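You operate a simulated robot arm through the tools that you are given. There is no shell and no other tool. Be economical: measure what you need, move in short steps, check, and stop when the job is done.

Carry out the task below with a simulated robot arm. There is one attempt and no reset: what you move stays moved.

## Task
Unclamp the brown block, lay it on the deck's wall-side edge and sand the specks off the plate.
Fine: knob to FREE, slider back; blue puck, put back after; the vent stays shut. What is to be rubbed or washed off counts as gone when no trace of it is left.
Where things are to end (x, y in the base frame): brown block within 6 cm of [49, -17].

The check looks at the end state, three seconds after you hand in, the way a careful person would. Anything else that was tipped, shoved, dropped, spilled or broken makes it a failure.

## Robot
A 7-joint arm with a two-finger parallel gripper, fixed in place. Base frame: the origin is at the foot of the arm, x ahead of it, y to its left, z up. Lengths are in cm, angles in rad, forces in N, time in s.
With the tool pointing down near the work surface it reaches from about 30 to 70 cm from the base axis. Its first joint turns from -1.152 to 1.152 rad. Payload 1.57 kg.
Tool frame: the origin (TCP) lies between the finger pads and is the grasp point; the fingertips stand 3 cm ahead of it; z points along the fingers, y is the line along which they close. Largest opening 11 cm; finger width 2.4, thickness 1.2; the body of the gripper, 4.8 by 11.2 cm, starts 7.8 cm behind the TCP.
Orientation is that of the tool frame in the base frame, as a unit quaternion [w, x, y, z]. With the fingers straight down and closing along the base's y, the tool's x points along the base's -x, its y along +y and its z along -z.

## Interface
- The arm moves only by the tool step_arm. Its argument "series" is one flat list of numbers, 7 for each row, row after row: the finger opening in cm, from 0 to 11, then the shift along the base's x, y, z in cm, then the turn, a rotation vector about the base's x, y, z in rad. In form: [jaw, tx, ty, tz, ax, ay, az, jaw, tx, ty, tz, ax, ay, az, ...]. A call has 1 to 12 rows; each row shifts and turns the commanded pose from where the row before left it. A row lasts 0.2 s, in which the tool goes at most 5 cm and 0.15 rad; a call with a longer step from one row to the next is refused whole, and so is a gripper value outside its range. Where a pose cannot be reached the arm comes as near as it can. A force on the tool above 60 N (or 10 N above the force at the start of the call, whichever is more), or a blocked arm, ends the call early, and 0.2 s more pass. Each finger travels about 10.8 cm/s and halts on what it meets, pressing with about 25 N; the grip force reading is that of the motor and also rises with nothing between the fingers. The clock runs only during rows and for 0.2 s after the last one: add rows that do not move to give the fingers time. It gives the time, the measured TCP pose, the force on the tool (base axes), the opening and the grip force at its end, in the units of the frame above (readings bear some noise), with the torque about the TCP (base axes, N m) and any sound that the robot's microphone picked up.
- Cameras (640 x 400 px; columns grow to the right, rows downward): "scene" is fixed at [16.17, -37.93, 141.3]; the picture's right is [0.86, -0.51, 0.00], its down [-0.31, -0.51, -0.80] and it looks along [0.41, 0.69, -0.60] (base axes); focal length 292 px, centre (320, 200). "wrist" rides on the gripper at [7, 1.6, -14.1] in the tool frame; the picture's right is [-0.23, 0.97, 0.00], its down [-0.86, -0.20, -0.48] and it looks along [-0.47, -0.11, 0.88] (tool axes); focal length 222 px, centre (320, 200).
- get_image(camera): a new picture of that camera. The clock stands still meanwhile.
- locate(camera, pixels): for up to 12 pixels [column, row] of the newest picture of that camera ("zoom" is the newest enlarged one), the place [x, y, z] in the base frame of the surface seen there, good to about 0.3 cm, but the place of the scene camera against the robot may be out by one fixed shift of up to 1.8 cm in any direction. The clock stands still meanwhile.
- inspect(camera, box): a new picture of the part [left, top, right, bottom] of that camera's present view, enlarged. The clock stands still meanwhile.
- sign_off(): hands the job in; it is judged then, once.

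Go step by step. Measure first, check grasps and placings, and put right what went wrong. The budget is 80 turns and 46 pictures, counting those below and the enlarged ones. Unless the task says otherwise, let go and move clear before handing in, and close with one line.

The tools are called after "Call:" as a command line: name --argument value ..., lists and objects as JSON in quotes. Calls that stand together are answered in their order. step_arm: Moves the arm, as the interface text tells. Its arguments: {"type":"object","properties":{"series":{"type":"array","items":{"type":"number"}}},"required":["series"]} The other tools are called the same way: get_image (camera) takes a picture; locate (camera, pixels) gives the place of the surface under pixels of a picture; inspect (camera, box) takes an enlarged picture of a part of a camera's view; sign_off () hands the job in.

At the start:

```text
t: 0.0
tcp_pos: [35.99, 15.66, 110.29]
orientation: [0.0, 0.0, 1.0, 0.001]
contact_force: [-0.5, 0.4, 0.5]
ft_torque: [-0.04, -0.03, -0.02]
finger_gap: 10.99
grasp_force: 0.1
```

scene: 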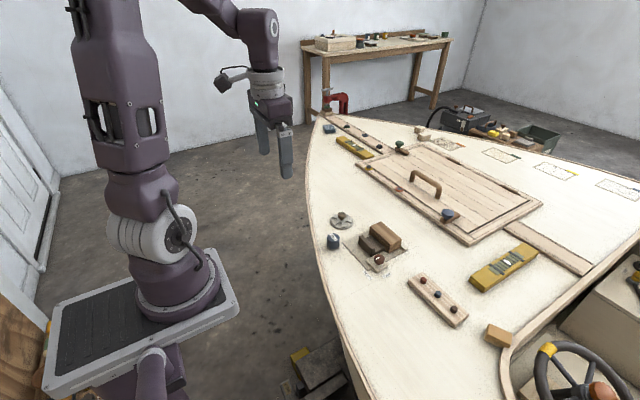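
wrist: 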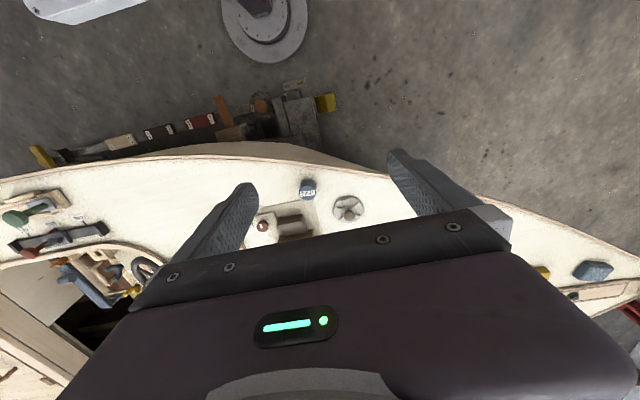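

The scene shows a boat deck with a brown block in a clamp near (380,240), a vent near (341,220), and a blue object at (333,241). I'll zoom in on the details first.

Call:
inspect --camera "scene" --box '[310, 195, 430, 285]'

Call:
inspect --camera "scene" --box '[310, 100, 480, 220]'

Call:
inspect --camera "scene" --box '[400, 230, 560, 360]'

```text
4.44 times, centred on (370, 240) of scene
```

zoom: 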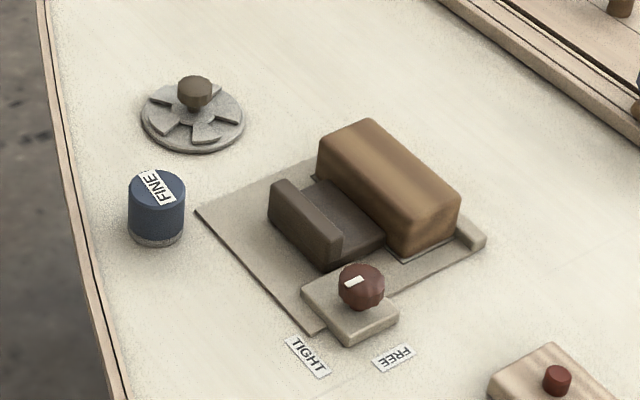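

```text
3.33 times, centred on (395, 160) of scene
```

zoom: 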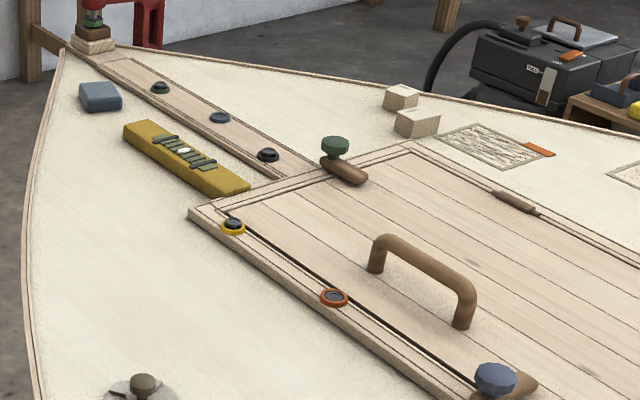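

```text
3.08 times, centred on (480, 295) of scene
```

zoom: 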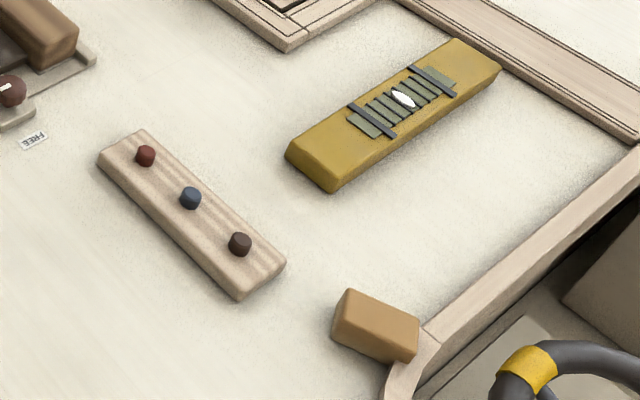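

Clamp, knob with white pointer mark, FINE puck and vent are visible. I'll locate the key points on a fresh zoom.

Call:
inspect --camera "scene" --box '[320, 200, 420, 280]'

Call:
locate --camera "scene" --pixels '[[333, 237], [341, 213], [341, 226], [380, 226], [390, 240], [378, 259], [437, 294], [498, 335], [320, 250], [335, 295], [345, 330], [362, 380]]'

```text
5.00 times, centred on (370, 240) of scene
```

zoom: 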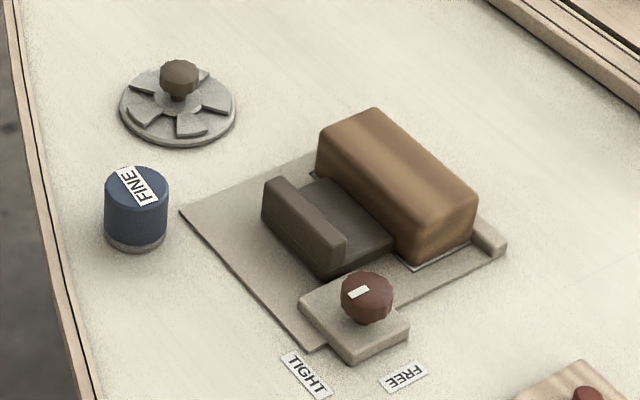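

```text
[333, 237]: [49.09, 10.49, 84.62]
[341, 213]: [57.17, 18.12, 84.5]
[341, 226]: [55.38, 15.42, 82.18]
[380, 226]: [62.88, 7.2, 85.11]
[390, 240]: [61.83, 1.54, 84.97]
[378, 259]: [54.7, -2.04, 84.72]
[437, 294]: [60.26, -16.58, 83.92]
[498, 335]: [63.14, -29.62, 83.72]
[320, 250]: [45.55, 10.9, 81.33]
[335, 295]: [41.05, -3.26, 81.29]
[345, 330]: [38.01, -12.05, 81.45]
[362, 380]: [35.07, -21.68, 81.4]
```

Deck is around z≈81.3. Now I locate details in the enlarged clamp picture.

Call:
locate --camera "zoom" --pixels '[[320, 132], [376, 112], [474, 190], [412, 232], [280, 183], [340, 240], [345, 190], [440, 262], [368, 285], [305, 380], [404, 377], [490, 236]]'

Call:
locate --camera "zoom" --pixels '[[185, 212], [310, 348], [350, 355], [402, 335], [310, 310], [135, 180], [136, 243], [180, 75], [200, 280], [410, 268], [318, 265], [262, 220]]'

Call:
locate --camera "scene" --pixels '[[410, 282], [430, 275], [467, 318], [455, 327], [400, 320], [420, 340], [386, 330]]'

```text
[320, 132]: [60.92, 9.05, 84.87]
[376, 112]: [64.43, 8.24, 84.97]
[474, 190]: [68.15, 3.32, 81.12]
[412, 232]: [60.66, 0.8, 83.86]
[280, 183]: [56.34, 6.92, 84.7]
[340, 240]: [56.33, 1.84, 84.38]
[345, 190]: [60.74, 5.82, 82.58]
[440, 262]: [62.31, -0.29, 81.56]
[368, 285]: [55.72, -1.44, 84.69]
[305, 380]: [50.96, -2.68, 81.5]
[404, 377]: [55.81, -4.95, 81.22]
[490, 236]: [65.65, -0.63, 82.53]
```

```text
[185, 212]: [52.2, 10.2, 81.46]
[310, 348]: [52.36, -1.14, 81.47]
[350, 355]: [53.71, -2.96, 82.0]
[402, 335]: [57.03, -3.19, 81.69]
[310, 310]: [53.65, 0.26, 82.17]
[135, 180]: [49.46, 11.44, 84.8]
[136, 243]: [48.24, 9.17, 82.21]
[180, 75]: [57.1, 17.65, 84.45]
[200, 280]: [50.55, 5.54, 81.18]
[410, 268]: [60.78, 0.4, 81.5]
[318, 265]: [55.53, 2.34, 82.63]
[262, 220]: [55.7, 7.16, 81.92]
```

```text
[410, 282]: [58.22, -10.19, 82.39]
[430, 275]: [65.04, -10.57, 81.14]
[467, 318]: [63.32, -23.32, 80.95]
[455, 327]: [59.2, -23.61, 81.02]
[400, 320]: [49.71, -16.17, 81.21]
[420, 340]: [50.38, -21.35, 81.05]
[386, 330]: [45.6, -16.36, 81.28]
```

Everything is roughly axis-aligned: block at x 60.7–64.5, y 0.7–8.9, the slider upright at x≈56 and the knob at about (55.7,-1.4). I'll move over it and use the wrist camera to calibrate.

Call:
step_arm --series '[11, 3, -3, -1, 0, 0, 0, 11, 3, -3, -1, 0, 0, 0, 11, 3, -3, -1, 0, 0, 0, 11, 3, -3, -2, 0, 0, 0]'

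Call:
get_image --camera "wrist"

```text
t: 1.0
tcp_pos: [47.67, 3.64, 105.29]
orientation: [0.0, 0.0, 1.0, 0.0]
contact_force: [-0.2, -1.4, -0.5]
ft_torque: [0.04, 0.01, -0.03]
finger_gap: 11.01
grasp_force: 0.0
```

```text
39 pictures are left
```

wrist: 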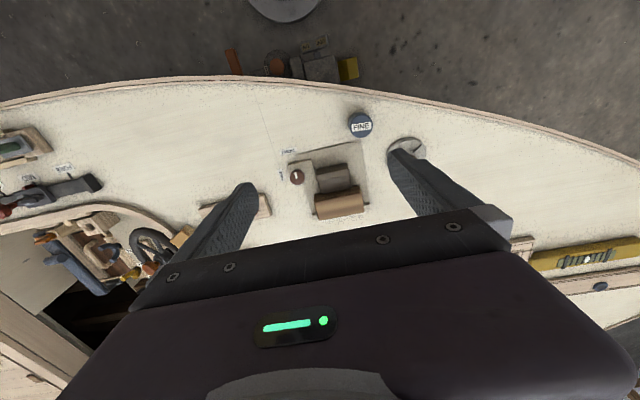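

The wrist view shows the whole clamp around (330,180), with the puck at (361,124). I'll enlarge and locate there for robot-frame coordinates.

Call:
inspect --camera "wrist" --box '[264, 105, 392, 225]'

```text
3.33 times, centred on (328, 165) of wrist
```

zoom: 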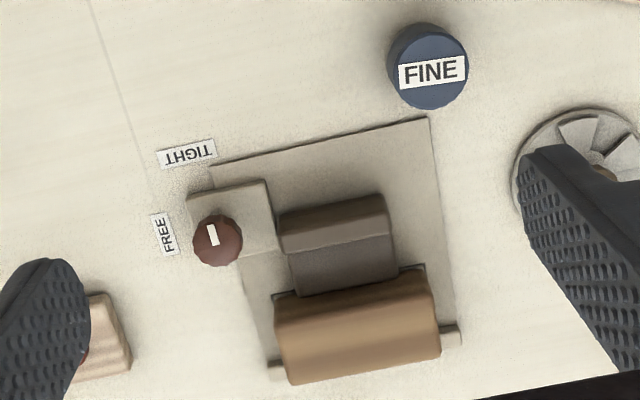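

Call:
locate --camera "zoom" --pixels '[[276, 312], [434, 285], [440, 350], [290, 378], [282, 225], [384, 200], [390, 232], [285, 245], [218, 240], [212, 228], [432, 55], [428, 95]]'

Call:
locate --camera "zoom" --pixels '[[392, 70], [467, 65], [400, 95], [200, 245], [242, 240], [218, 262], [428, 118], [215, 165], [445, 300], [188, 152], [163, 235], [340, 262]]'

```text
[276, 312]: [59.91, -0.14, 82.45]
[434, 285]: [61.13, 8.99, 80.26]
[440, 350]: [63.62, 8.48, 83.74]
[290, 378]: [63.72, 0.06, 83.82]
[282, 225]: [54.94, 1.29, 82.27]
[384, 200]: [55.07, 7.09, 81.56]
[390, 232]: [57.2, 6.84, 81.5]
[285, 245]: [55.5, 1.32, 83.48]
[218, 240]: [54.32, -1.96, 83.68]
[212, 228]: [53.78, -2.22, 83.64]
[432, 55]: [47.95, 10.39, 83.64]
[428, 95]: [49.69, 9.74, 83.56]
```

```text
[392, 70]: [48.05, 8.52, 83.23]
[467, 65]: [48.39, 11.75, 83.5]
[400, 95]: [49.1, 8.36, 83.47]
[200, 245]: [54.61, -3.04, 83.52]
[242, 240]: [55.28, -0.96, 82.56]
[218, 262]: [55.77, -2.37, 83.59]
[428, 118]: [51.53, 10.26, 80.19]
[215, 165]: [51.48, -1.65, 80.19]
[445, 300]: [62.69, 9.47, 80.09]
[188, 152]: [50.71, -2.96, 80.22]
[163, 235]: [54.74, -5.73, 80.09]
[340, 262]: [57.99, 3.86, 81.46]
```

In robot-frame readings the deck is z≈80.1, knob centre ≈(54.8,-2.0) top 83.6, puck (48.4,10.1) top 83.6, and block x 60–63.8, y 0–8.4. The knob must turn about +75° to FREE, so I yaw the gripper about -100° and go over the knob.

Call:
step_arm --series '[4, 0.567, -0.475, -0.9, 0, 0, -0.145, 4, 0.567, -0.475, -0.9, 0, 0, -0.145, 4, 0.567, -0.475, -0.9, 0, 0, -0.145, 4, 0.567, -0.475, -0.9, 0, 0, -0.145, 4, 0.567, -0.475, -0.9, 0, 0, -0.145, 4, 0.567, -0.475, -0.9, 0, 0, -0.145, 4, 0.567, -0.475, -0.9, 0, 0, -0.145, 4, 0.567, -0.475, -0.9, 0, 0, -0.145, 4, 0.567, -0.475, -0.9, 0, 0, -0.145, 4, 0.567, -0.475, -0.9, 0, 0, -0.145, 4, 0.567, -0.475, -0.9, 0, 0, -0.145, 4, 0.567, -0.475, -0.9, 0, 0, -0.145]'

Call:
get_image --camera "wrist"

```text
t: 3.6
tcp_pos: [54.85, -2.25, 94.47]
orientation: [0.0, 0.765, 0.644, 0.001]
contact_force: [0.0, -0.2, 0.0]
ft_torque: [0.01, -0.02, -0.02]
finger_gap: 4.0
grasp_force: 0.0
```

```text
37 pictures are left
```

wrist: 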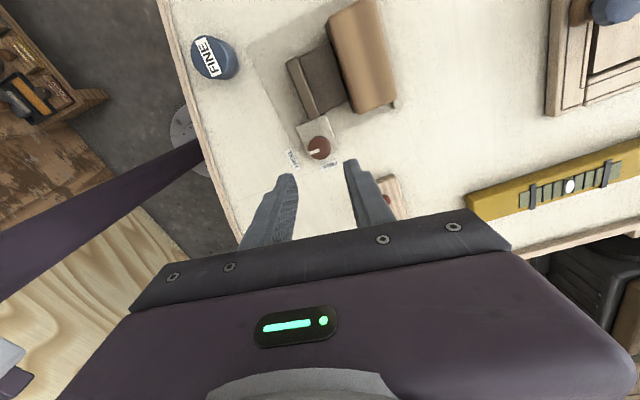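

The yaw was reached; the knob shows at (319,148). I'll re-measure it from this closer view.

Call:
locate --camera "wrist" --pixels '[[319, 148], [310, 145], [330, 148], [319, 157], [318, 136], [308, 128], [300, 60], [345, 100], [332, 18], [352, 110], [392, 100], [378, 5]]'

```text
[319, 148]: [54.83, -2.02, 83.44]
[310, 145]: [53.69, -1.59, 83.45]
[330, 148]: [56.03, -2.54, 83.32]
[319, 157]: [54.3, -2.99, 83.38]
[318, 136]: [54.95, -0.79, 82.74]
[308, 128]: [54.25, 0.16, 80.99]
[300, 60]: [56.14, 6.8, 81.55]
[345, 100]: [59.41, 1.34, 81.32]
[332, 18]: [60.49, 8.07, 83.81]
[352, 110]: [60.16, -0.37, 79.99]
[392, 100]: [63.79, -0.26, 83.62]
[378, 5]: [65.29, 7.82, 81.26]
```

The knob centre (54.85,-2.05) matches the commanded xy. I descend to TCP z≈84.6 and close.

Call:
step_arm --series '[4, 0, 0, -3.5, 0, 0, 0, 4, 0, 0, -3.5, 0, 0, 0, 4, 0, 0, -2.9, 0, 0, 0, 4, 0, 0, 0, 0, 0, 0, 0.8, 0, 0, 0, 0, 0, 0, 0.8, 0, 0, 0, 0, 0, 0]'

```text
t: 5.0
tcp_pos: [54.8, -2.32, 84.61]
orientation: [0.001, 0.765, 0.645, 0.0]
contact_force: [9.4, -1.9, -11.3]
ft_torque: [0.14, -0.29, 0.01]
finger_gap: 2.53
grasp_force: 37.1
```

The knob is gripped at 2.53 cm. I turn it +1.3 rad.

Call:
step_arm --series '[0.8, 0, 0, 0, 0, 0, 0.13, 0.8, 0, 0, 0, 0, 0, 0.13, 0.8, 0, 0, 0, 0, 0, 0.13, 0.8, 0, 0, 0, 0, 0, 0.13, 0.8, 0, 0, 0, 0, 0, 0.13, 0.8, 0, 0, 0, 0, 0, 0.13, 0.8, 0, 0, 0, 0, 0, 0.13, 0.8, 0, 0, 0, 0, 0, 0.13, 0.8, 0, 0, 0, 0, 0, 0.13, 0.8, 0, 0, 0, 0, 0, 0.13]'

Call:
inspect --camera "scene" --box '[320, 200, 420, 280]'

```text
t: 7.2
tcp_pos: [54.84, -2.12, 84.64]
orientation: [0.0, 0.218, 0.976, -0.001]
contact_force: [-8.5, -7.0, 11.4]
ft_torque: [-0.1, 0.43, 0.01]
finger_gap: 2.53
grasp_force: 36.9
```

```text
5.00 times, centred on (370, 240) of scene
```

zoom: 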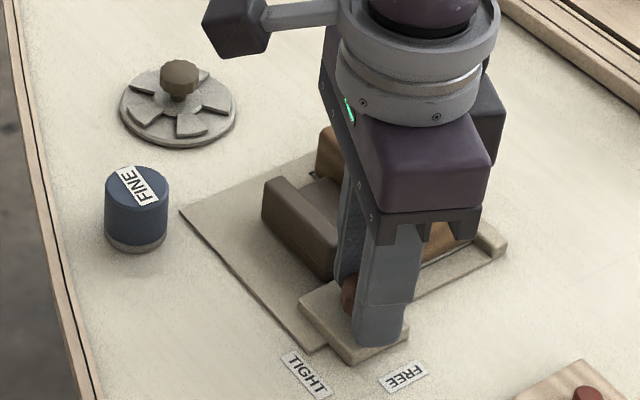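

The gripper turned the full 1.3 rad with no torque build-up. I open, rise and check the mark.

Call:
step_arm --series '[4, 0, 0, 0, 0, 0, 0, 4, 0, 0, 0, 0, 0, 0, 4, 0, 0, 4, 0, 0, 0, 4, 0, 0, 5, 0, 0, 0, 4, -4, 0, 2, 0, 0, 0.145, 4, -2, 0, 0, 0, 0, 0.145, 4, 0, 0, 0, 0, 0, 0.145]'

Call:
get_image --camera "wrist"

```text
t: 8.8
tcp_pos: [48.86, -2.19, 95.71]
orientation: [-0.001, 0.001, 1.0, 0.0]
contact_force: [-0.1, -0.4, 0.0]
ft_torque: [-0.01, 0.03, 0.02]
finger_gap: 4.03
grasp_force: 0.1
```

```text
35 pictures are left
```

wrist: 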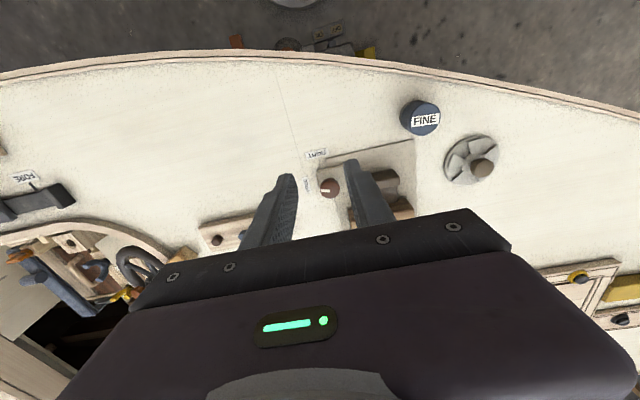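

Call:
inspect --camera "wrist" --box '[290, 140, 354, 205]'

```text
6.15 times, centred on (322, 172) of wrist
```

zoom: 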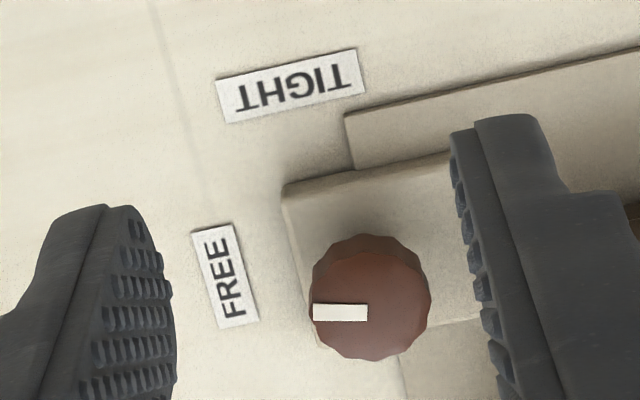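

The mark now points almost along FREE but is about 10–14° short of the label. I'll regrip at a yaw of -1.2 (clear of the slider) and turn the rest.

Call:
step_arm --series '[3.6, 1.2, 0, 0, 0, 0, -0.15, 3.6, 1.2, 0, 0, 0, 0, -0.15, 3.6, 1.2, 0, 0, 0, 0, -0.15, 3.6, 1.2, 0, 0, 0, 0, -0.15, 3.6, 1.2, 0, 0, 0, 0, -0.15, 3.6, 0, 0, 0, 0, 0, -0.15, 3.6, 0, 0, 0, 0, 0, -0.15, 3.6, 0, 0, 0, 0, 0, -0.15, 3.6, 0, 0, -4, 0, 0, 0, 3.6, 0, 0, -4, 0, 0, 0, 3.6, 0, 0, -3, 0, 0, 0, 3.6, 0, 0, 0, 0, 0, 0]'

Call:
step_arm --series '[0.8, 0, 0, 0, 0, 0, 0, 0.8, 0, 0, 0, 0, 0, 0, 0.8, 0, 0, 0, 0, 0, 0.1, 0.8, 0, 0, 0, 0, 0, 0.1, 0.8, 0, 0, 0, 0, 0, 0.05, 0.8, 0, 0, 0, 0, 0, 0]'

```text
t: 11.4
tcp_pos: [54.57, -1.97, 84.63]
orientation: [0.0, 0.566, 0.824, 0.001]
contact_force: [-0.2, -0.3, -0.2]
ft_torque: [0.02, -0.01, 0.02]
finger_gap: 3.6
grasp_force: 0.0
```

```text
t: 12.8
tcp_pos: [54.79, -2.02, 84.51]
orientation: [0.0, 0.459, 0.888, 0.001]
contact_force: [3.8, 11.5, -5.5]
ft_torque: [0.48, 0.02, -0.22]
finger_gap: 2.57
grasp_force: 36.9
```

The torque of -0.22 N·m suggests the end stop may have been met. I release, rise, step aside in +y over the slider with yaw to -1.57, and look.

Call:
step_arm --series '[3.6, 0, 0, 0, 0, 0, 0, 3.6, 0, 0, 0, 0, 0, 0, 3.6, 0, 0, 4, 0, 0, 0, 4, 0, 0, 5, 0, 0, 0, 4, 0, 1, 0, 0, 0, -0.13, 4, 0, 2, 0, 0, 0, -0.13, 4, 0, 2, 0, 0, 0, -0.13, 4, 0.6, 1.2, 0, 0, 0, -0.13, 4, 0, 0, 0, 0, 0, -0.1, 4, 0, 0, 0, 0, 0, 0]'

Call:
inspect --camera "scene" --box '[320, 200, 420, 280]'

Call:
get_image --camera "wrist"

```text
t: 15.0
tcp_pos: [55.46, 4.05, 93.48]
orientation: [0.0, 0.709, 0.705, 0.0]
contact_force: [0.7, -0.8, -0.7]
ft_torque: [-0.01, -0.03, -0.02]
finger_gap: 3.98
grasp_force: 0.1
```

```text
5.00 times, centred on (370, 240) of scene
```

zoom: 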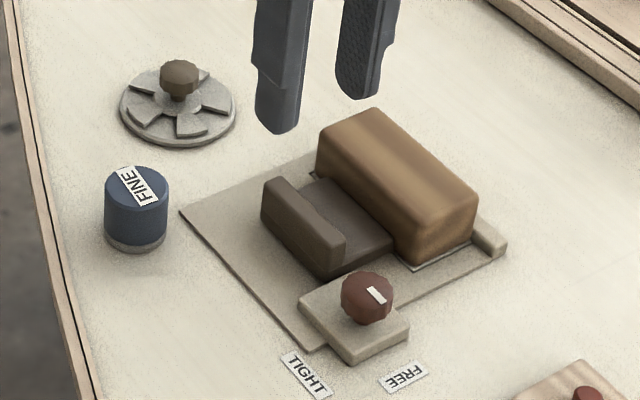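

```text
32 pictures are left
```

wrist: 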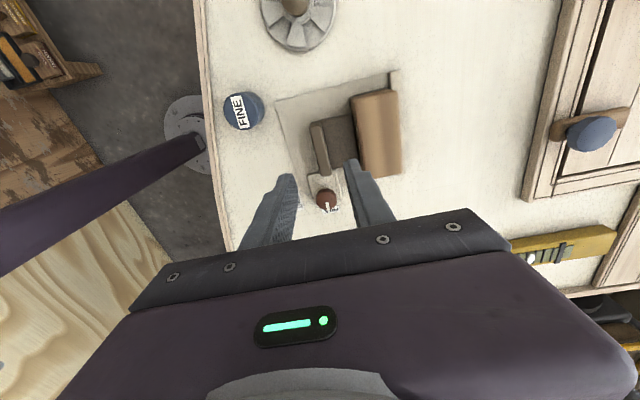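

The mark now points along -y at FREE. I measure the slider upright (around (322,150)) before gripping it.

Call:
locate --camera "wrist" --pixels '[[322, 150], [314, 130], [320, 126], [326, 172], [317, 150], [327, 150], [340, 150], [350, 110], [374, 100], [398, 172], [365, 178], [342, 120]]'

```text
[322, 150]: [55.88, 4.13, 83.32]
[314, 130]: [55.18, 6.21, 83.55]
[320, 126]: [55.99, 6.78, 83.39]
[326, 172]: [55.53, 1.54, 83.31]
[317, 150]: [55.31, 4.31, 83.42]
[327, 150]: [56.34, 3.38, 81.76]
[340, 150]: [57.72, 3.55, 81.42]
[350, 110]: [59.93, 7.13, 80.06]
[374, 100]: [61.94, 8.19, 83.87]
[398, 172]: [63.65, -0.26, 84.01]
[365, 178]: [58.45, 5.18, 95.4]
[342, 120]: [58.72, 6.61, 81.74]
```

The upright is centred at x≈55.6, y≈4.2, top 83.4, and its foot is at 81.6. I descend to TCP 85.3, grip it, and pull back along -x.

Call:
step_arm --series '[4, 0.2, 0, -3, 0, 0, 0, 4, 0, 0, -3, 0, 0, 0, 4, 0, 0, -2.3, 0, 0, 0, 4, 0, 0, 0, 0, 0, 0, 0, 0, 0, 0, 0, 0, 0, 0, 0, 0, 0, 0, 0, 0, 0, 0, 0, 0, 0, 0, 0, 0, -0.7, 0, 0, 0, 0, 0, 0, -0.7, 0, 0, 0, 0, 0, 0, -0.7, 0, 0, 0, 0, 0]'

```text
t: 17.2
tcp_pos: [53.67, 4.07, 85.12]
orientation: [0.001, 0.709, 0.706, 0.001]
contact_force: [1.5, 7.4, -0.2]
ft_torque: [0.22, 0.18, 0.54]
finger_gap: 1.37
grasp_force: 30.7
```

It slides (gap 1.37, little force). I keep pulling until the stop.

Call:
step_arm --series '[0, -0.6, 0, 0, 0, 0, 0, 0, -0.6, 0, 0, 0, 0, 0, 0, -0.5, 0, 0, 0, 0, 0, 0, 0, 0, 0, 0, 0, 0]'

Call:
inspect --camera "scene" --box '[320, 200, 420, 280]'

```text
t: 18.2
tcp_pos: [52.42, 4.04, 85.35]
orientation: [0.006, 0.708, 0.706, 0.006]
contact_force: [48.0, 15.5, -17.8]
ft_torque: [0.66, -0.71, 0.82]
finger_gap: 1.4
grasp_force: 30.6
```

```text
5.00 times, centred on (370, 240) of scene
```

zoom: 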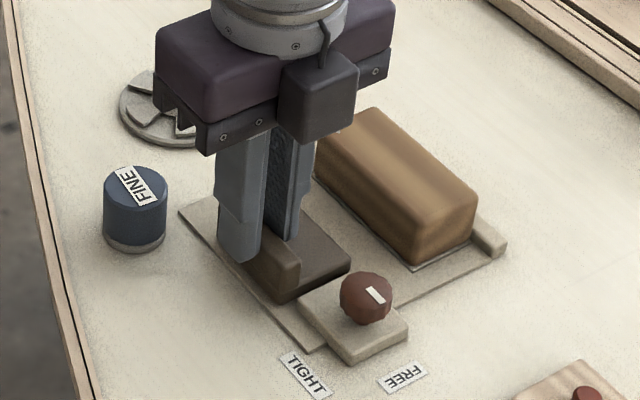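

The slider is firmly at its rear stop (48 N). I relax, release, rise, and move over the block.

Call:
step_arm --series '[0, 0.5, 0, 0, 0, 0, 0, 4, 0, 0, 0, 0, 0, 0, 4, 0, 0, 0, 0, 0, 0, 4, 0, 0, 4, 0, 0, 0, 5.4, 0, 0, 4, 0, 0, 0, 5.4, 4, 0, 0, 0, 0, 0, 5.4, 5.6, 0, 0, 0, 0, 0, 5.4, 0, 0, 0, 0, 0, 0]'

```text
refused: row 7 steps farther than a row can; nothing moved
```

Call:
step_arm --series '[0, 0.5, 0, 0, 0, 0, 0, 4, 0, 0, 0, 0, 0, 0, 4, 0, 0, 0, 0, 0, 0, 4, 0, 0, 4, 0, 0, 0, 5.4, 0, 0, 4, 0, 0, 0, 5.4, 4.8, 0, 0, 0, 0, 0, 5.4, 4.8, 0, 0, 0, 0, 0, 5.4, 0, 0, 0, 0, 0, 0]'

Call:
get_image --camera "wrist"

```text
t: 20.0
tcp_pos: [62.21, 3.98, 93.26]
orientation: [-0.001, 0.707, 0.707, -0.001]
contact_force: [-0.8, 0.4, 0.3]
ft_torque: [0.01, 0.01, 0.02]
finger_gap: 5.4
grasp_force: 0.1
```

```text
30 pictures are left
```

wrist: 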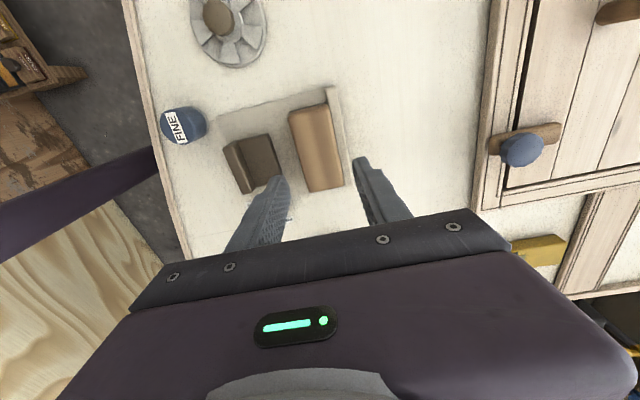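

Call:
locate --camera "wrist" --pixels '[[290, 117], [326, 105], [343, 182], [308, 190], [318, 148], [292, 140], [276, 165], [340, 100], [300, 178], [335, 145]]'

```text
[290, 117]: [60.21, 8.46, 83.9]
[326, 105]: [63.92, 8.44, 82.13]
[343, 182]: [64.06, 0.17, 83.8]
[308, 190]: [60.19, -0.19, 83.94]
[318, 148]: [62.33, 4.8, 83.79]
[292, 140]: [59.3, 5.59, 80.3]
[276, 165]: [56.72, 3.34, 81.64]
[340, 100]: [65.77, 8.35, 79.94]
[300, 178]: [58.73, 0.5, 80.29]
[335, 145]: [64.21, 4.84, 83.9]
```

The block spans x 60.2–64.1, y 0–8.4, so centre (62.1,4.15). I descend to TCP z≈85, grip, and lift a little.

Call:
step_arm --series '[5.4, 0.2, 0, -3, 0, 0, 0, 5.4, 0, 0, -3, 0, 0, 0, 5.4, 0, 0, -2.4, 0, 0, 0, 5.4, 0, 0, 0, 0, 0, 0, 2, 0, 0, 0, 0, 0, 0, 2, 0, 0, 0, 0, 0, 0, 2, 0, 0, 0, 0, 0, 0, 2, 0, 0, 1, 0, 0, 0, 2, 0, 0, 2, 0, 0, 0, 2, 0, 0, 4, 0, 0, 0, 2, 0, 0, 0, 0, 0, 0]'

Call:
get_image --camera "wrist"

Call:
inspect --camera "scene" --box '[320, 200, 420, 280]'

```text
t: 22.4
tcp_pos: [62.12, 3.94, 91.96]
orientation: [0.0, 0.708, 0.707, 0.001]
contact_force: [-0.3, -0.7, -0.2]
ft_torque: [-0.03, 0.02, -0.02]
finger_gap: 2.02
grasp_force: 0.1
```

```text
29 pictures are left
```

wrist: 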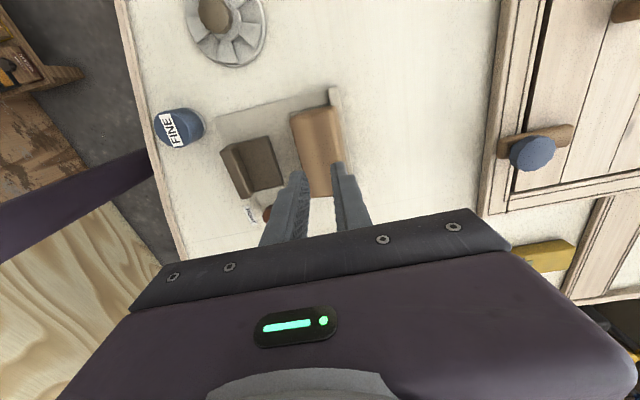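

```text
5.00 times, centred on (370, 240) of scene
```

zoom: 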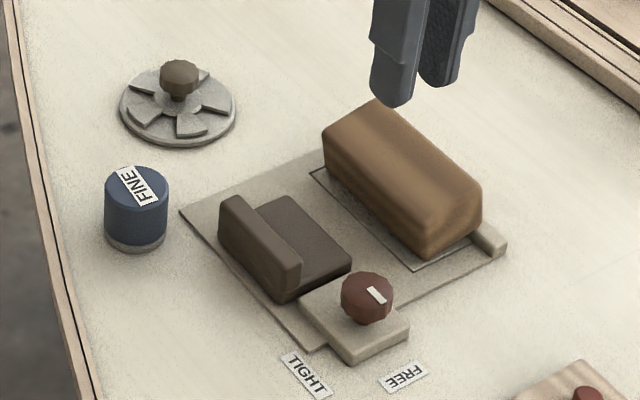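

The grip slipped off: the gap is 2.02 and the block is still on the plate, slightly shifted. Its long edges are rounded and the stop limits the depth, so I'll measure and grip the ends instead, along y.

Call:
locate --camera "wrist" --pixels '[[291, 116], [328, 107], [298, 160], [310, 190], [320, 195], [315, 140], [294, 128], [330, 90], [336, 120], [285, 140]]'

Call:
locate --camera "zoom" --pixels '[[325, 135], [378, 105], [480, 185], [420, 225], [412, 258], [478, 228], [400, 170], [365, 200], [490, 236], [440, 255], [370, 225], [312, 170]]'

```text
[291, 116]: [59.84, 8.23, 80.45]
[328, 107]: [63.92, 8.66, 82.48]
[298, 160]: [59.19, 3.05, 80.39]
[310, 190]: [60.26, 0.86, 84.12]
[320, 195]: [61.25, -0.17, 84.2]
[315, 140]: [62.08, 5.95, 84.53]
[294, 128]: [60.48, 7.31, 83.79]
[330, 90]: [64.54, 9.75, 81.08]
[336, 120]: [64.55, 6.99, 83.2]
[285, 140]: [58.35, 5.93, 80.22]
```

```text
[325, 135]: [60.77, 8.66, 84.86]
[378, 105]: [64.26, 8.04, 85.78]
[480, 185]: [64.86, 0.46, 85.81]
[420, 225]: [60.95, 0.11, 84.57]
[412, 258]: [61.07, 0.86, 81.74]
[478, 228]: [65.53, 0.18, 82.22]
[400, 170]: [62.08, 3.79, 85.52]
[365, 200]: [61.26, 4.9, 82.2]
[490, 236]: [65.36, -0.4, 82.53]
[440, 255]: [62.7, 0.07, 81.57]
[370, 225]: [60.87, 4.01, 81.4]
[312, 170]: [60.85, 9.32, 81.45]
```

The block is now tilted slightly, its +x side resting on the stop (top 84.6 against 83.8). I turn the gripper to close along y and open to 11.

Call:
step_arm --series '[6, 0, 0, 0.2, 0, 0, 0.143, 7, 0, 0, 0, 0, 0, 0.143, 8, 0, 0, 0, 0, 0, 0.143, 9, 0, 0, 0, 0, 0, 0.143, 10, 0, 0, 0, 0, 0, 0.143, 11, 0, 0, 0, 0, 0, 0.143, 11, 0, 0, 0, 0, 0, 0.143, 11, 0, 0, 0, 0, 0, 0.143, 11, 0, 0, 0, 0, 0, 0.143, 11, 0, 0, 0, 0, 0, 0.143, 11, 0, 0, 0, 0, 0, 0.141, 11, 0, 0, 0, 0, 0, 0]'

Call:
get_image --camera "wrist"

```text
t: 25.0
tcp_pos: [62.28, 3.98, 92.1]
orientation: [0.0, 0.001, 1.0, 0.0]
contact_force: [0.2, -0.2, 0.6]
ft_torque: [0.0, -0.02, 0.01]
finger_gap: 10.99
grasp_force: 0.0
```

```text
27 pictures are left
```

wrist: 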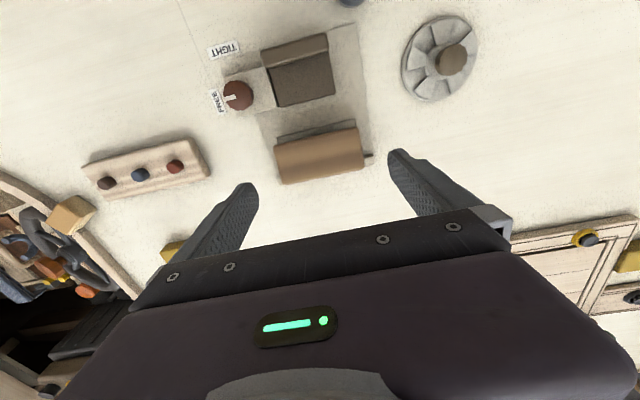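

The block sits at (275–362, 125–182). I check its corners before descending.

Call:
locate --camera "wrist" --pixels '[[278, 143], [356, 130], [363, 170], [285, 182], [318, 157], [320, 133], [369, 156], [276, 130], [354, 118]]'

```text
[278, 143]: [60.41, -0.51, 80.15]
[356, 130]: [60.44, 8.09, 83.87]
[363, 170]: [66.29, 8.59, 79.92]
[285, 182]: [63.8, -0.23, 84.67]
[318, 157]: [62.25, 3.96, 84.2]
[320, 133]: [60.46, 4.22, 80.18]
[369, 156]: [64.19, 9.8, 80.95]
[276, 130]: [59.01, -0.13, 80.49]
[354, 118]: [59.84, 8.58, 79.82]
```

Ends are at y≈-0.3 and 8.4, so y is centred. I descend to TCP z 84.0, grip hard and lift.

Call:
step_arm --series '[11, 0, 0, -3, 0, 0, 0, 11, 0, 0, -3, 0, 0, 0, 11, 0, 0, -2.1, 0, 0, 0, 11, 0, 0, 0, 0, 0, 0, 4, 0, 0, 0, 0, 0, 0, 4, 0, 0, 0, 0, 0, 0, 4, 0, 0, 0, 0, 0, 0]'

Call:
step_arm --series '[4, 0, 0, 0.5, 0, 0, 0, 4, 0, 0, 0.8, 0, 0, 0, 4, 0, 0, 1.2, 0, 0, 0, 4, 0, 0, 1.5, 0, 0, 0, 4, 0, 0, 0, 0, 0, 0]'

Call:
inspect --camera "scene" --box '[320, 200, 420, 280]'

```text
t: 26.6
tcp_pos: [62.06, 4.14, 84.06]
orientation: [0.001, 0.002, 1.0, 0.0]
contact_force: [0.5, 0.3, 0.0]
ft_torque: [0.0, -0.01, -0.02]
finger_gap: 8.98
grasp_force: 24.9
```

```text
t: 27.8
tcp_pos: [62.04, 4.18, 88.04]
orientation: [0.0, 0.002, 1.0, 0.0]
contact_force: [-0.1, 1.0, -0.2]
ft_torque: [-0.01, 0.01, 0.03]
finger_gap: 8.95
grasp_force: 25.3
```

```text
5.00 times, centred on (370, 240) of scene
```

zoom: 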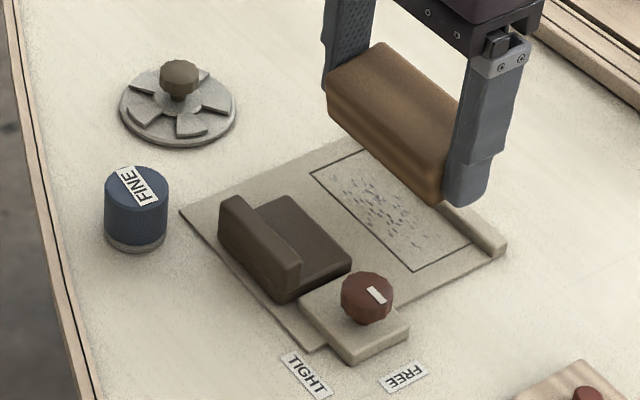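

The block is lifted (gap 8.95, holding), and specks show in the outlined patch at (375,205). I rise and carry it to about (48.5,-17).

Call:
step_arm --series '[4, 0, 0, 2.5, 0, 0, 0, 4, 0, 0, 2.5, 0, 0, 0, 4, -1.5, -2, 0, 0, 0, 0, 4, -2.1, -3.3, 0, 0, 0, 0, 4, -2.1, -3.4, 0, 0, 0, 0, 4, -2.1, -3.4, 0, 0, 0, 0, 4, -2.1, -3.4, 0, 0, 0, 0, 4, -2.1, -3.3, 0, 0, 0, 0, 4, -1.6, -2.4, 0, 0, 0, 0, 4, 0, 0, 0, 0, 0, 0]'

Call:
inspect --camera "scene" --box '[340, 250, 460, 340]'

Call:
get_image --camera "wrist"

```text
t: 30.0
tcp_pos: [48.3, -17.07, 92.64]
orientation: [0.0, 0.001, 1.0, 0.0]
contact_force: [0.6, 0.6, -1.4]
ft_torque: [-0.02, 0.01, 0.03]
finger_gap: 8.95
grasp_force: 24.7
```

```text
4.44 times, centred on (400, 295) of scene
```

zoom: 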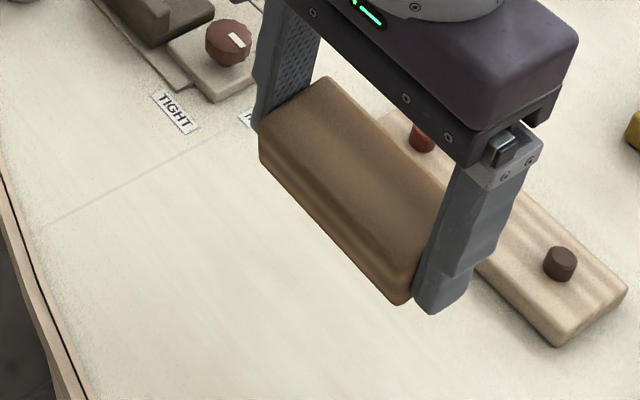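

```text
24 pictures are left
```

wrist: 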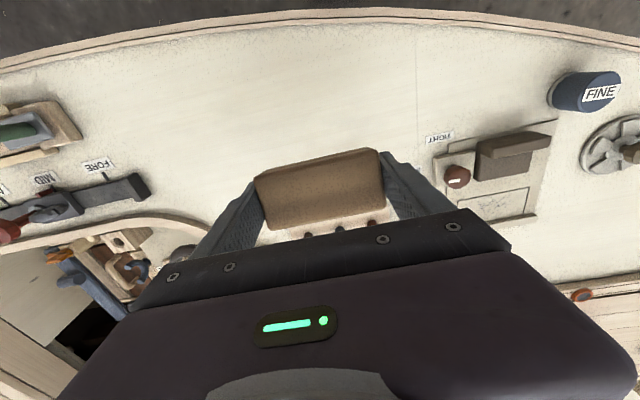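

Call:
locate --camera "wrist" --pixels '[[320, 165], [322, 190], [325, 212], [322, 158], [322, 200], [240, 130], [420, 140], [280, 175], [370, 160]]'

Call:
locate --camera "zoom" --pixels '[[340, 180], [300, 110], [380, 210], [330, 215], [300, 140], [350, 250], [340, 130], [400, 180]]'

```text
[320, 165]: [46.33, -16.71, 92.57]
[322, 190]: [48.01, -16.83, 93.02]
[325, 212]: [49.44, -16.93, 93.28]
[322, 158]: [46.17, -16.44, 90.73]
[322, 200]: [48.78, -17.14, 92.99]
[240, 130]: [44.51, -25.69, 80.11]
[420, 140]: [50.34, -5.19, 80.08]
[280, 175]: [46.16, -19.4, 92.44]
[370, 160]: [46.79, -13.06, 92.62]
```

```text
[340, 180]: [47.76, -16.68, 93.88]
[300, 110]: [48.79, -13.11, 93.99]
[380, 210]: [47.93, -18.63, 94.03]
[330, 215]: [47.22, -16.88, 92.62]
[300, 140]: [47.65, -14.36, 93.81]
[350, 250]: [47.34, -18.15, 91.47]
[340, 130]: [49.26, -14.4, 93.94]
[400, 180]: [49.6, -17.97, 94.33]
```

The held block is tilted about 0.2 rad (its +x side high). I level it partly by +0.1 rad about y and lower to just above the deck.

Call:
step_arm --series '[4, 0, 0, -2, 0, 0.1, 0, 4, 0, 0, -2.5, 0, 0, 0, 4, 0, 0, -2.5, 0, 0, 0, 4, 0, 0, -1.4, 0, 0, 0, 4, 0, 0, 0, 0, 0, 0]'

```text
t: 31.2
tcp_pos: [48.59, -16.8, 84.51]
orientation: [-0.05, 0.002, 0.999, 0.0]
contact_force: [-0.4, -0.3, -0.9]
ft_torque: [0.01, 0.03, -0.03]
finger_gap: 8.94
grasp_force: 25.1
```

Call:
step_arm --series '[4, 0, 0, -0.4, 0, 0, 0, 4, 0, 0, -0.2, 0, 0, 0, 4, 0, 0, -0.2, 0, 0, 0, 4, 0, 0, -0.15, 0, 0, 0, 4, 0, 0, 0, 0, 0, 0]'

```text
t: 32.4
tcp_pos: [48.59, -17.14, 83.7]
orientation: [-0.049, 0.002, 0.999, 0.001]
contact_force: [-0.4, 0.9, -1.5]
ft_torque: [0.0, -0.02, 0.02]
finger_gap: 8.96
grasp_force: 25.2
```

Call:
step_arm --series '[4, 0, 0, -0.15, 0, 0, 0, 4, 0, 0, -0.15, 0, 0, 0, 4, 0, 0, -0.1, 0, 0, 0, 4, 0, 0, 0, 0, 0, 0]'

```text
t: 33.4
tcp_pos: [48.51, -17.18, 83.32]
orientation: [-0.049, 0.002, 0.999, -0.001]
contact_force: [3.1, 5.0, 22.1]
ft_torque: [0.15, 0.3, -0.07]
finger_gap: 8.97
grasp_force: 25.2
```

Contact at TCP z≈83.3 (22 N). I raise 0.1, open and lift away with levelling.

Call:
step_arm --series '[4, 0, 0, 0.1, 0, 0, 0, 11, 0, 0, 0, 0, 0, 0, 11, 0, 0, 0, 0, 0, 0, 11, 0, 0, 0, 0, 0, 0, 11, 0, 0, 3, 0, 0, 0, 11, 0, 0, 4, 0, -0.1, 0, 11, 0, 0, 4, 0, 0, 0, 11, 0, 0, 0, 0, 0, 0]'

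Call:
inspect --camera "scene" --box '[320, 195, 460, 345]'

```text
t: 35.2
tcp_pos: [48.36, -17.27, 94.19]
orientation: [0.0, 0.003, 1.0, 0.001]
contact_force: [-0.1, 0.0, -0.5]
ft_torque: [-0.02, 0.0, 0.02]
finger_gap: 11.0
grasp_force: 0.1
```

```text
2.67 times, centred on (390, 270) of scene
```

zoom: 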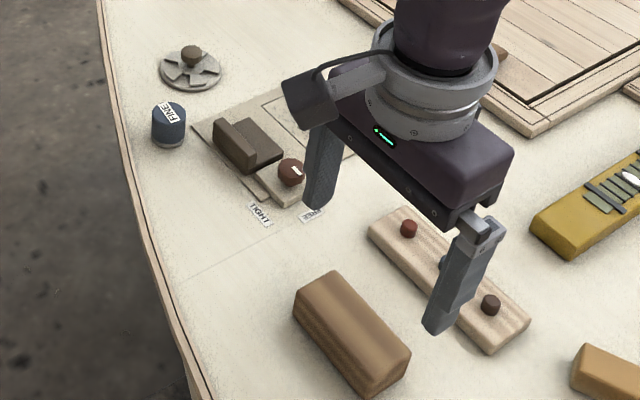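

The block lies flat at about (48.5,-17). Next I move above the FINE puck at (48.4,10.1).

Call:
step_arm --series '[11, 0, 0, 1, 0, 0, 0, 8, 0, 4.5, 0, 0, 0, 0, 6.5, 0, 4.5, 0, 0, 0, 0, 6.5, 0, 4.5, 0, 0, 0, 0, 6.5, 0, 4.5, 0, 0, 0, 0, 6.5, 0, 4.5, 0, 0, 0, 0, 6.5, 0, 4.64, 0, 0, 0, 0, 6.5, 0, 0, 0, 0, 0, 0]'

Call:
get_image --camera "wrist"

```text
t: 37.0
tcp_pos: [48.02, 9.88, 95.24]
orientation: [0.0, 0.002, 1.0, 0.001]
contact_force: [-0.3, 1.1, -0.2]
ft_torque: [0.01, 0.01, -0.03]
finger_gap: 6.51
grasp_force: 0.1
```

```text
22 pictures are left
```

wrist: 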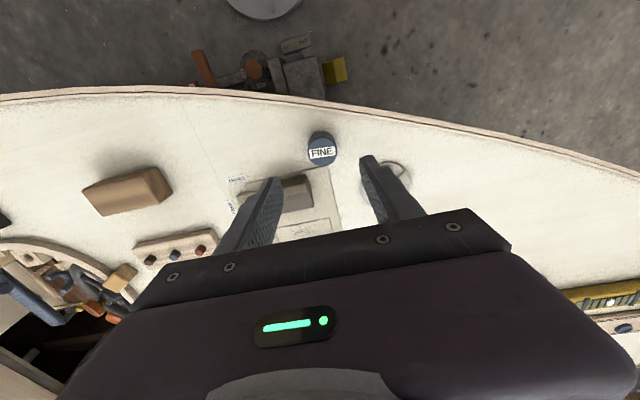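

Call:
inspect --camera "wrist" --box '[270, 110, 390, 250]'

```text
2.86 times, centred on (330, 180) of wrist
```

zoom: 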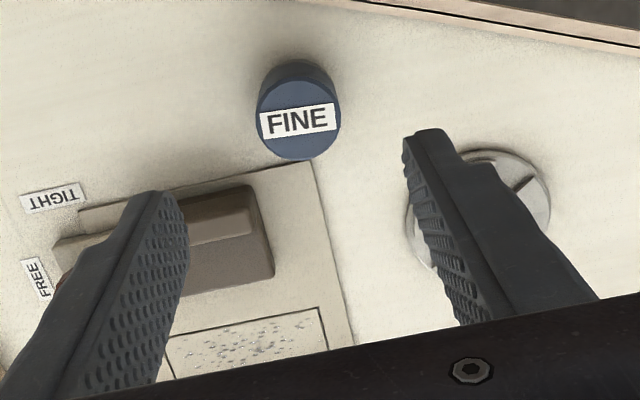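

Call:
locate --camera "zoom" --pixels '[[300, 120], [298, 156], [260, 120], [337, 118], [318, 308], [326, 345], [172, 360], [255, 350], [170, 340], [310, 320]]'

```text
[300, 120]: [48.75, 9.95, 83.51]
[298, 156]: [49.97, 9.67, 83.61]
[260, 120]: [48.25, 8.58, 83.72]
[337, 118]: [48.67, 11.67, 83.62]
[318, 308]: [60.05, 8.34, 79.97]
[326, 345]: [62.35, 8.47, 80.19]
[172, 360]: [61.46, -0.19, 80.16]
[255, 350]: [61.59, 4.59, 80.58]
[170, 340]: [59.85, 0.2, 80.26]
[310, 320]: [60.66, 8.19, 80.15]
```

The puck centre is (48.4,10.1), top 83.6. I descend to TCP z≈84.2 and grip it.

Call:
step_arm --series '[6, -0.2, 0.1, -4, 0, 0, 0, 6, 0, 0, -4, 0, 0, 0, 6, 0, 0, -2.9, 0, 0, 0, 6, 0, 0, 0, 0, 0, 0, 1, 0, 0, 0, 0, 0, 0, 1, 0, 0, 0, 0, 0, 0, 1, 0, 0, 0, 0, 0, 0]'

Call:
step_arm --series '[1, 0, 0, 0.5, 0, 0, 0, 1, 0, 0, 1, 0, 0, 0, 1, 0, 0, 2, 0, 0, 0, 1, 0, 0, 0, 0, 0, 0]'

Call:
get_image --camera "wrist"

```text
t: 38.6
tcp_pos: [47.99, 9.9, 84.13]
orientation: [0.0, 0.001, 1.0, 0.0]
contact_force: [-0.5, -0.3, 0.5]
ft_torque: [0.02, -0.01, 0.0]
finger_gap: 3.44
grasp_force: 24.5
```

```text
t: 39.6
tcp_pos: [48.26, 9.98, 87.94]
orientation: [-0.001, 0.002, 1.0, 0.0]
contact_force: [-0.4, -0.7, -0.7]
ft_torque: [0.02, -0.03, 0.01]
finger_gap: 3.43
grasp_force: 24.9
```

```text
20 pictures are left
```

wrist: 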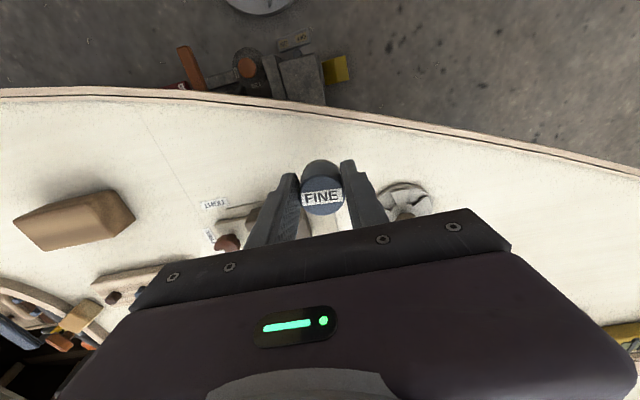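

The puck is held (gap 3.43), its bottom about 4.15 cm under the TCP. I carry it over the patch (x 60–64, y 0–8.4), starting at (61.4,6.8), and lower it to just above the plate.

Call:
step_arm --series '[1, 0, 0, 2, 0, 0, 0, 1, 3, -0.7, 0, 0, 0, 0, 1, 3.5, -0.9, 0, 0, 0, 0, 1, 3.5, -0.9, 0, 0, 0, 0, 1, 3, -0.9, 0, 0, 0, 0, 1, 0, 0, -2.5, 0, 0, 0, 1, 0, 0, -2, 0, 0, 0, 1, 0, 0, 0, 0, 0, 0]'

Call:
get_image --camera "wrist"

Call:
inspect --camera "scene" --box '[340, 205, 420, 270]'

```text
t: 41.4
tcp_pos: [61.27, 6.64, 85.33]
orientation: [0.0, 0.001, 1.0, 0.001]
contact_force: [0.3, -0.3, -1.0]
ft_torque: [0.03, 0.03, -0.04]
finger_gap: 3.44
grasp_force: 25.3
```

```text
19 pictures are left
```

wrist: 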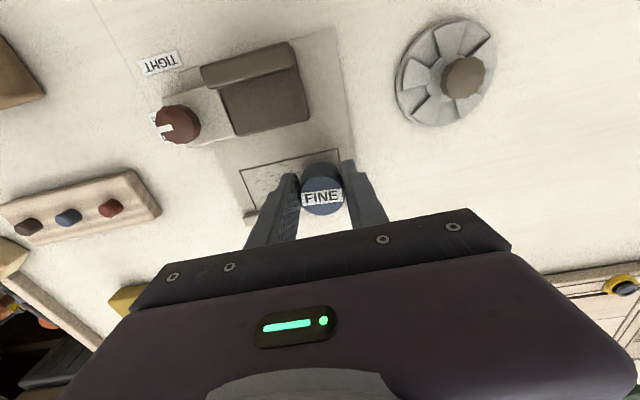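

```text
6.15 times, centred on (380, 238) of scene
```

zoom: 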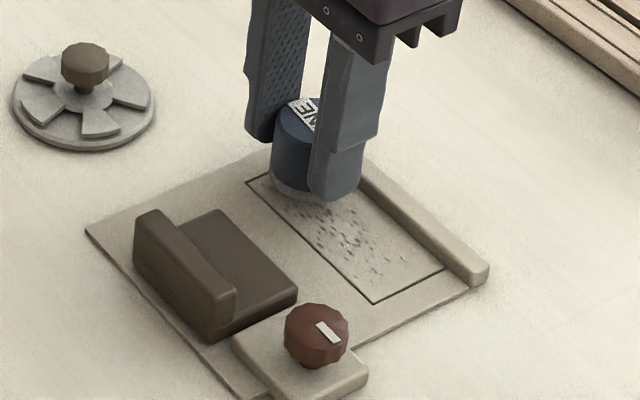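

The puck hovers about 1 cm over the patch. I lower it to contact in small steps.

Call:
step_arm --series '[1, 0, 0, -0.5, 0, 0, 0, 1, 0, 0, -0.3, 0, 0, 0, 1, 0, 0, -0.15, 0, 0, 0, 1, 0, 0, 0, 0, 0, 0]'

```text
t: 42.4
tcp_pos: [61.31, 6.57, 84.41]
orientation: [0.0, 0.001, 1.0, 0.0]
contact_force: [-1.6, -1.1, 9.2]
ft_torque: [-0.01, 0.0, 0.02]
finger_gap: 3.43
grasp_force: 25.0
```

Contact is made with 9 N. I sweep along y at x≈61.4 and come back at x≈62.2.

Call:
step_arm --series '[1, 0, -0.9, 0, 0, 0, 0, 1, 0, -0.9, 0, 0, 0, 0, 1, 0, -0.9, 0, 0, 0, 0, 1, 0, -0.9, 0, 0, 0, 0, 1, 0, -0.9, 0, 0, 0, 0, 1, 0.8, -0.6, 0, 0, 0, 0, 1, 0, 0.9, 0, 0, 0, 0, 1, 0, 0.9, 0, 0, 0, 0, 1, 0, 0.9, 0, 0, 0, 0, 1, 0, 0.9, 0, 0, 0, 0, 1, 0, 0.9, 0, 0, 0, 0, 1, 0, 0.6, 0, 0, 0, 0]'

Call:
inspect --camera "scene" --box '[340, 205, 420, 270]'

```text
t: 45.0
tcp_pos: [61.95, 6.76, 84.38]
orientation: [0.0, 0.002, 1.0, -0.001]
contact_force: [-6.8, -1.3, -2.4]
ft_torque: [-0.04, 0.3, -0.03]
finger_gap: 3.38
grasp_force: 25.1
```

```text
6.15 times, centred on (380, 238) of scene
```

zoom: 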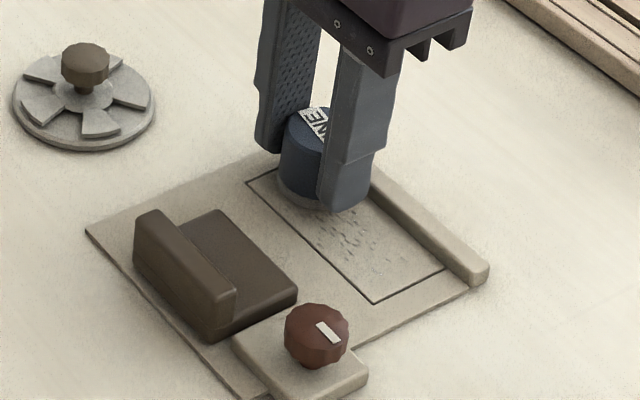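

The specks have faded. The -6.8 N in x means the puck rubs the stop, so I back off 0.4 cm in x, press slightly more, and sweep again.

Call:
step_arm --series '[1, -0.4, 0, 0, 0, 0, 0, 1, 0, 0, -0.1, 0, 0, 0, 1, 0, -1, 0, 0, 0, 0, 1, 0, -1, 0, 0, 0, 0, 1, 0, -1, 0, 0, 0, 0, 1, 0, -1, 0, 0, 0, 0, 1, 0, -1, 0, 0, 0, 0, 1, -0.5, -0.3, 0, 0, 0, 0, 1, 0, 1, 0, 0, 0, 0, 1, 0, 1, 0, 0, 0, 0, 1, 0, 1, 0, 0, 0, 0, 1, 0, 1, 0, 0, 0, 0]'

Call:
step_arm --series '[1, 0, 1, 0, 0, 0, 0, 1, 0.5, 0.3, 0, 0, 0, 0, 1, 0, -1, 0, 0, 0, 0, 1, 0, -1, 0, 0, 0, 0, 1, 0, -1, 0, 0, 0, 0, 1, 0, -1, 0, 0, 0, 0, 1, 0, -1, 0, 0, 0, 0, 1, -0.5, -0.3, 0, 0, 0, 0, 1, 0, 1, 0, 0, 0, 0, 1, 0, 1, 0, 0, 0, 0, 1, 0, 1, 0, 0, 0, 0, 1, 0, 1, 0, 0, 0, 0]'

Call:
step_arm --series '[1, 0, 1, 0, 0, 0, 0, 1, 0, 0.3, 0, 0, 0, 0, 1, 0, 0, 2, 0, 0, 0, 1, 0, 0, 3, 0, 0, 0, 1, -3.5, 0.9, 1, 0, 0, 0, 1, -3.5, 0.9, 0, 0, 0, 0, 1, -3, 0.9, 0, 0, 0, 0, 1, -2.5, 0.7, 0, 0, 0, 0, 1, 0, 0, 0, 0, 0, 0]'

Call:
inspect --camera "scene" --box '[340, 205, 420, 270]'

Call:
get_image --camera "wrist"

```text
t: 47.6
tcp_pos: [61.07, 5.39, 84.4]
orientation: [0.0, 0.002, 1.0, 0.0]
contact_force: [-0.2, -0.3, -0.8]
ft_torque: [-0.02, -0.01, 0.0]
finger_gap: 3.39
grasp_force: 24.7
```

```text
t: 50.2
tcp_pos: [61.11, 5.28, 84.36]
orientation: [0.0, 0.003, 1.0, -0.001]
contact_force: [0.0, 1.1, -1.0]
ft_torque: [0.03, -0.04, -0.02]
finger_gap: 3.42
grasp_force: 25.2
```

```text
t: 52.2
tcp_pos: [48.63, 10.13, 90.39]
orientation: [0.001, 0.002, 1.0, 0.0]
contact_force: [0.1, 0.1, -1.1]
ft_torque: [-0.01, -0.02, -0.01]
finger_gap: 3.39
grasp_force: 25.2
```

```text
6.15 times, centred on (380, 238) of scene
```

zoom: 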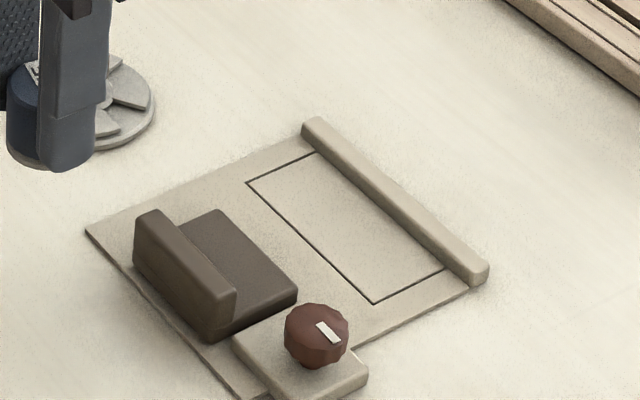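

```text
15 pictures are left
```

wrist: 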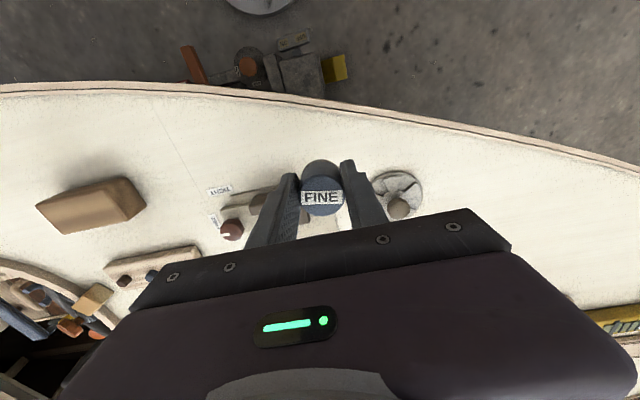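

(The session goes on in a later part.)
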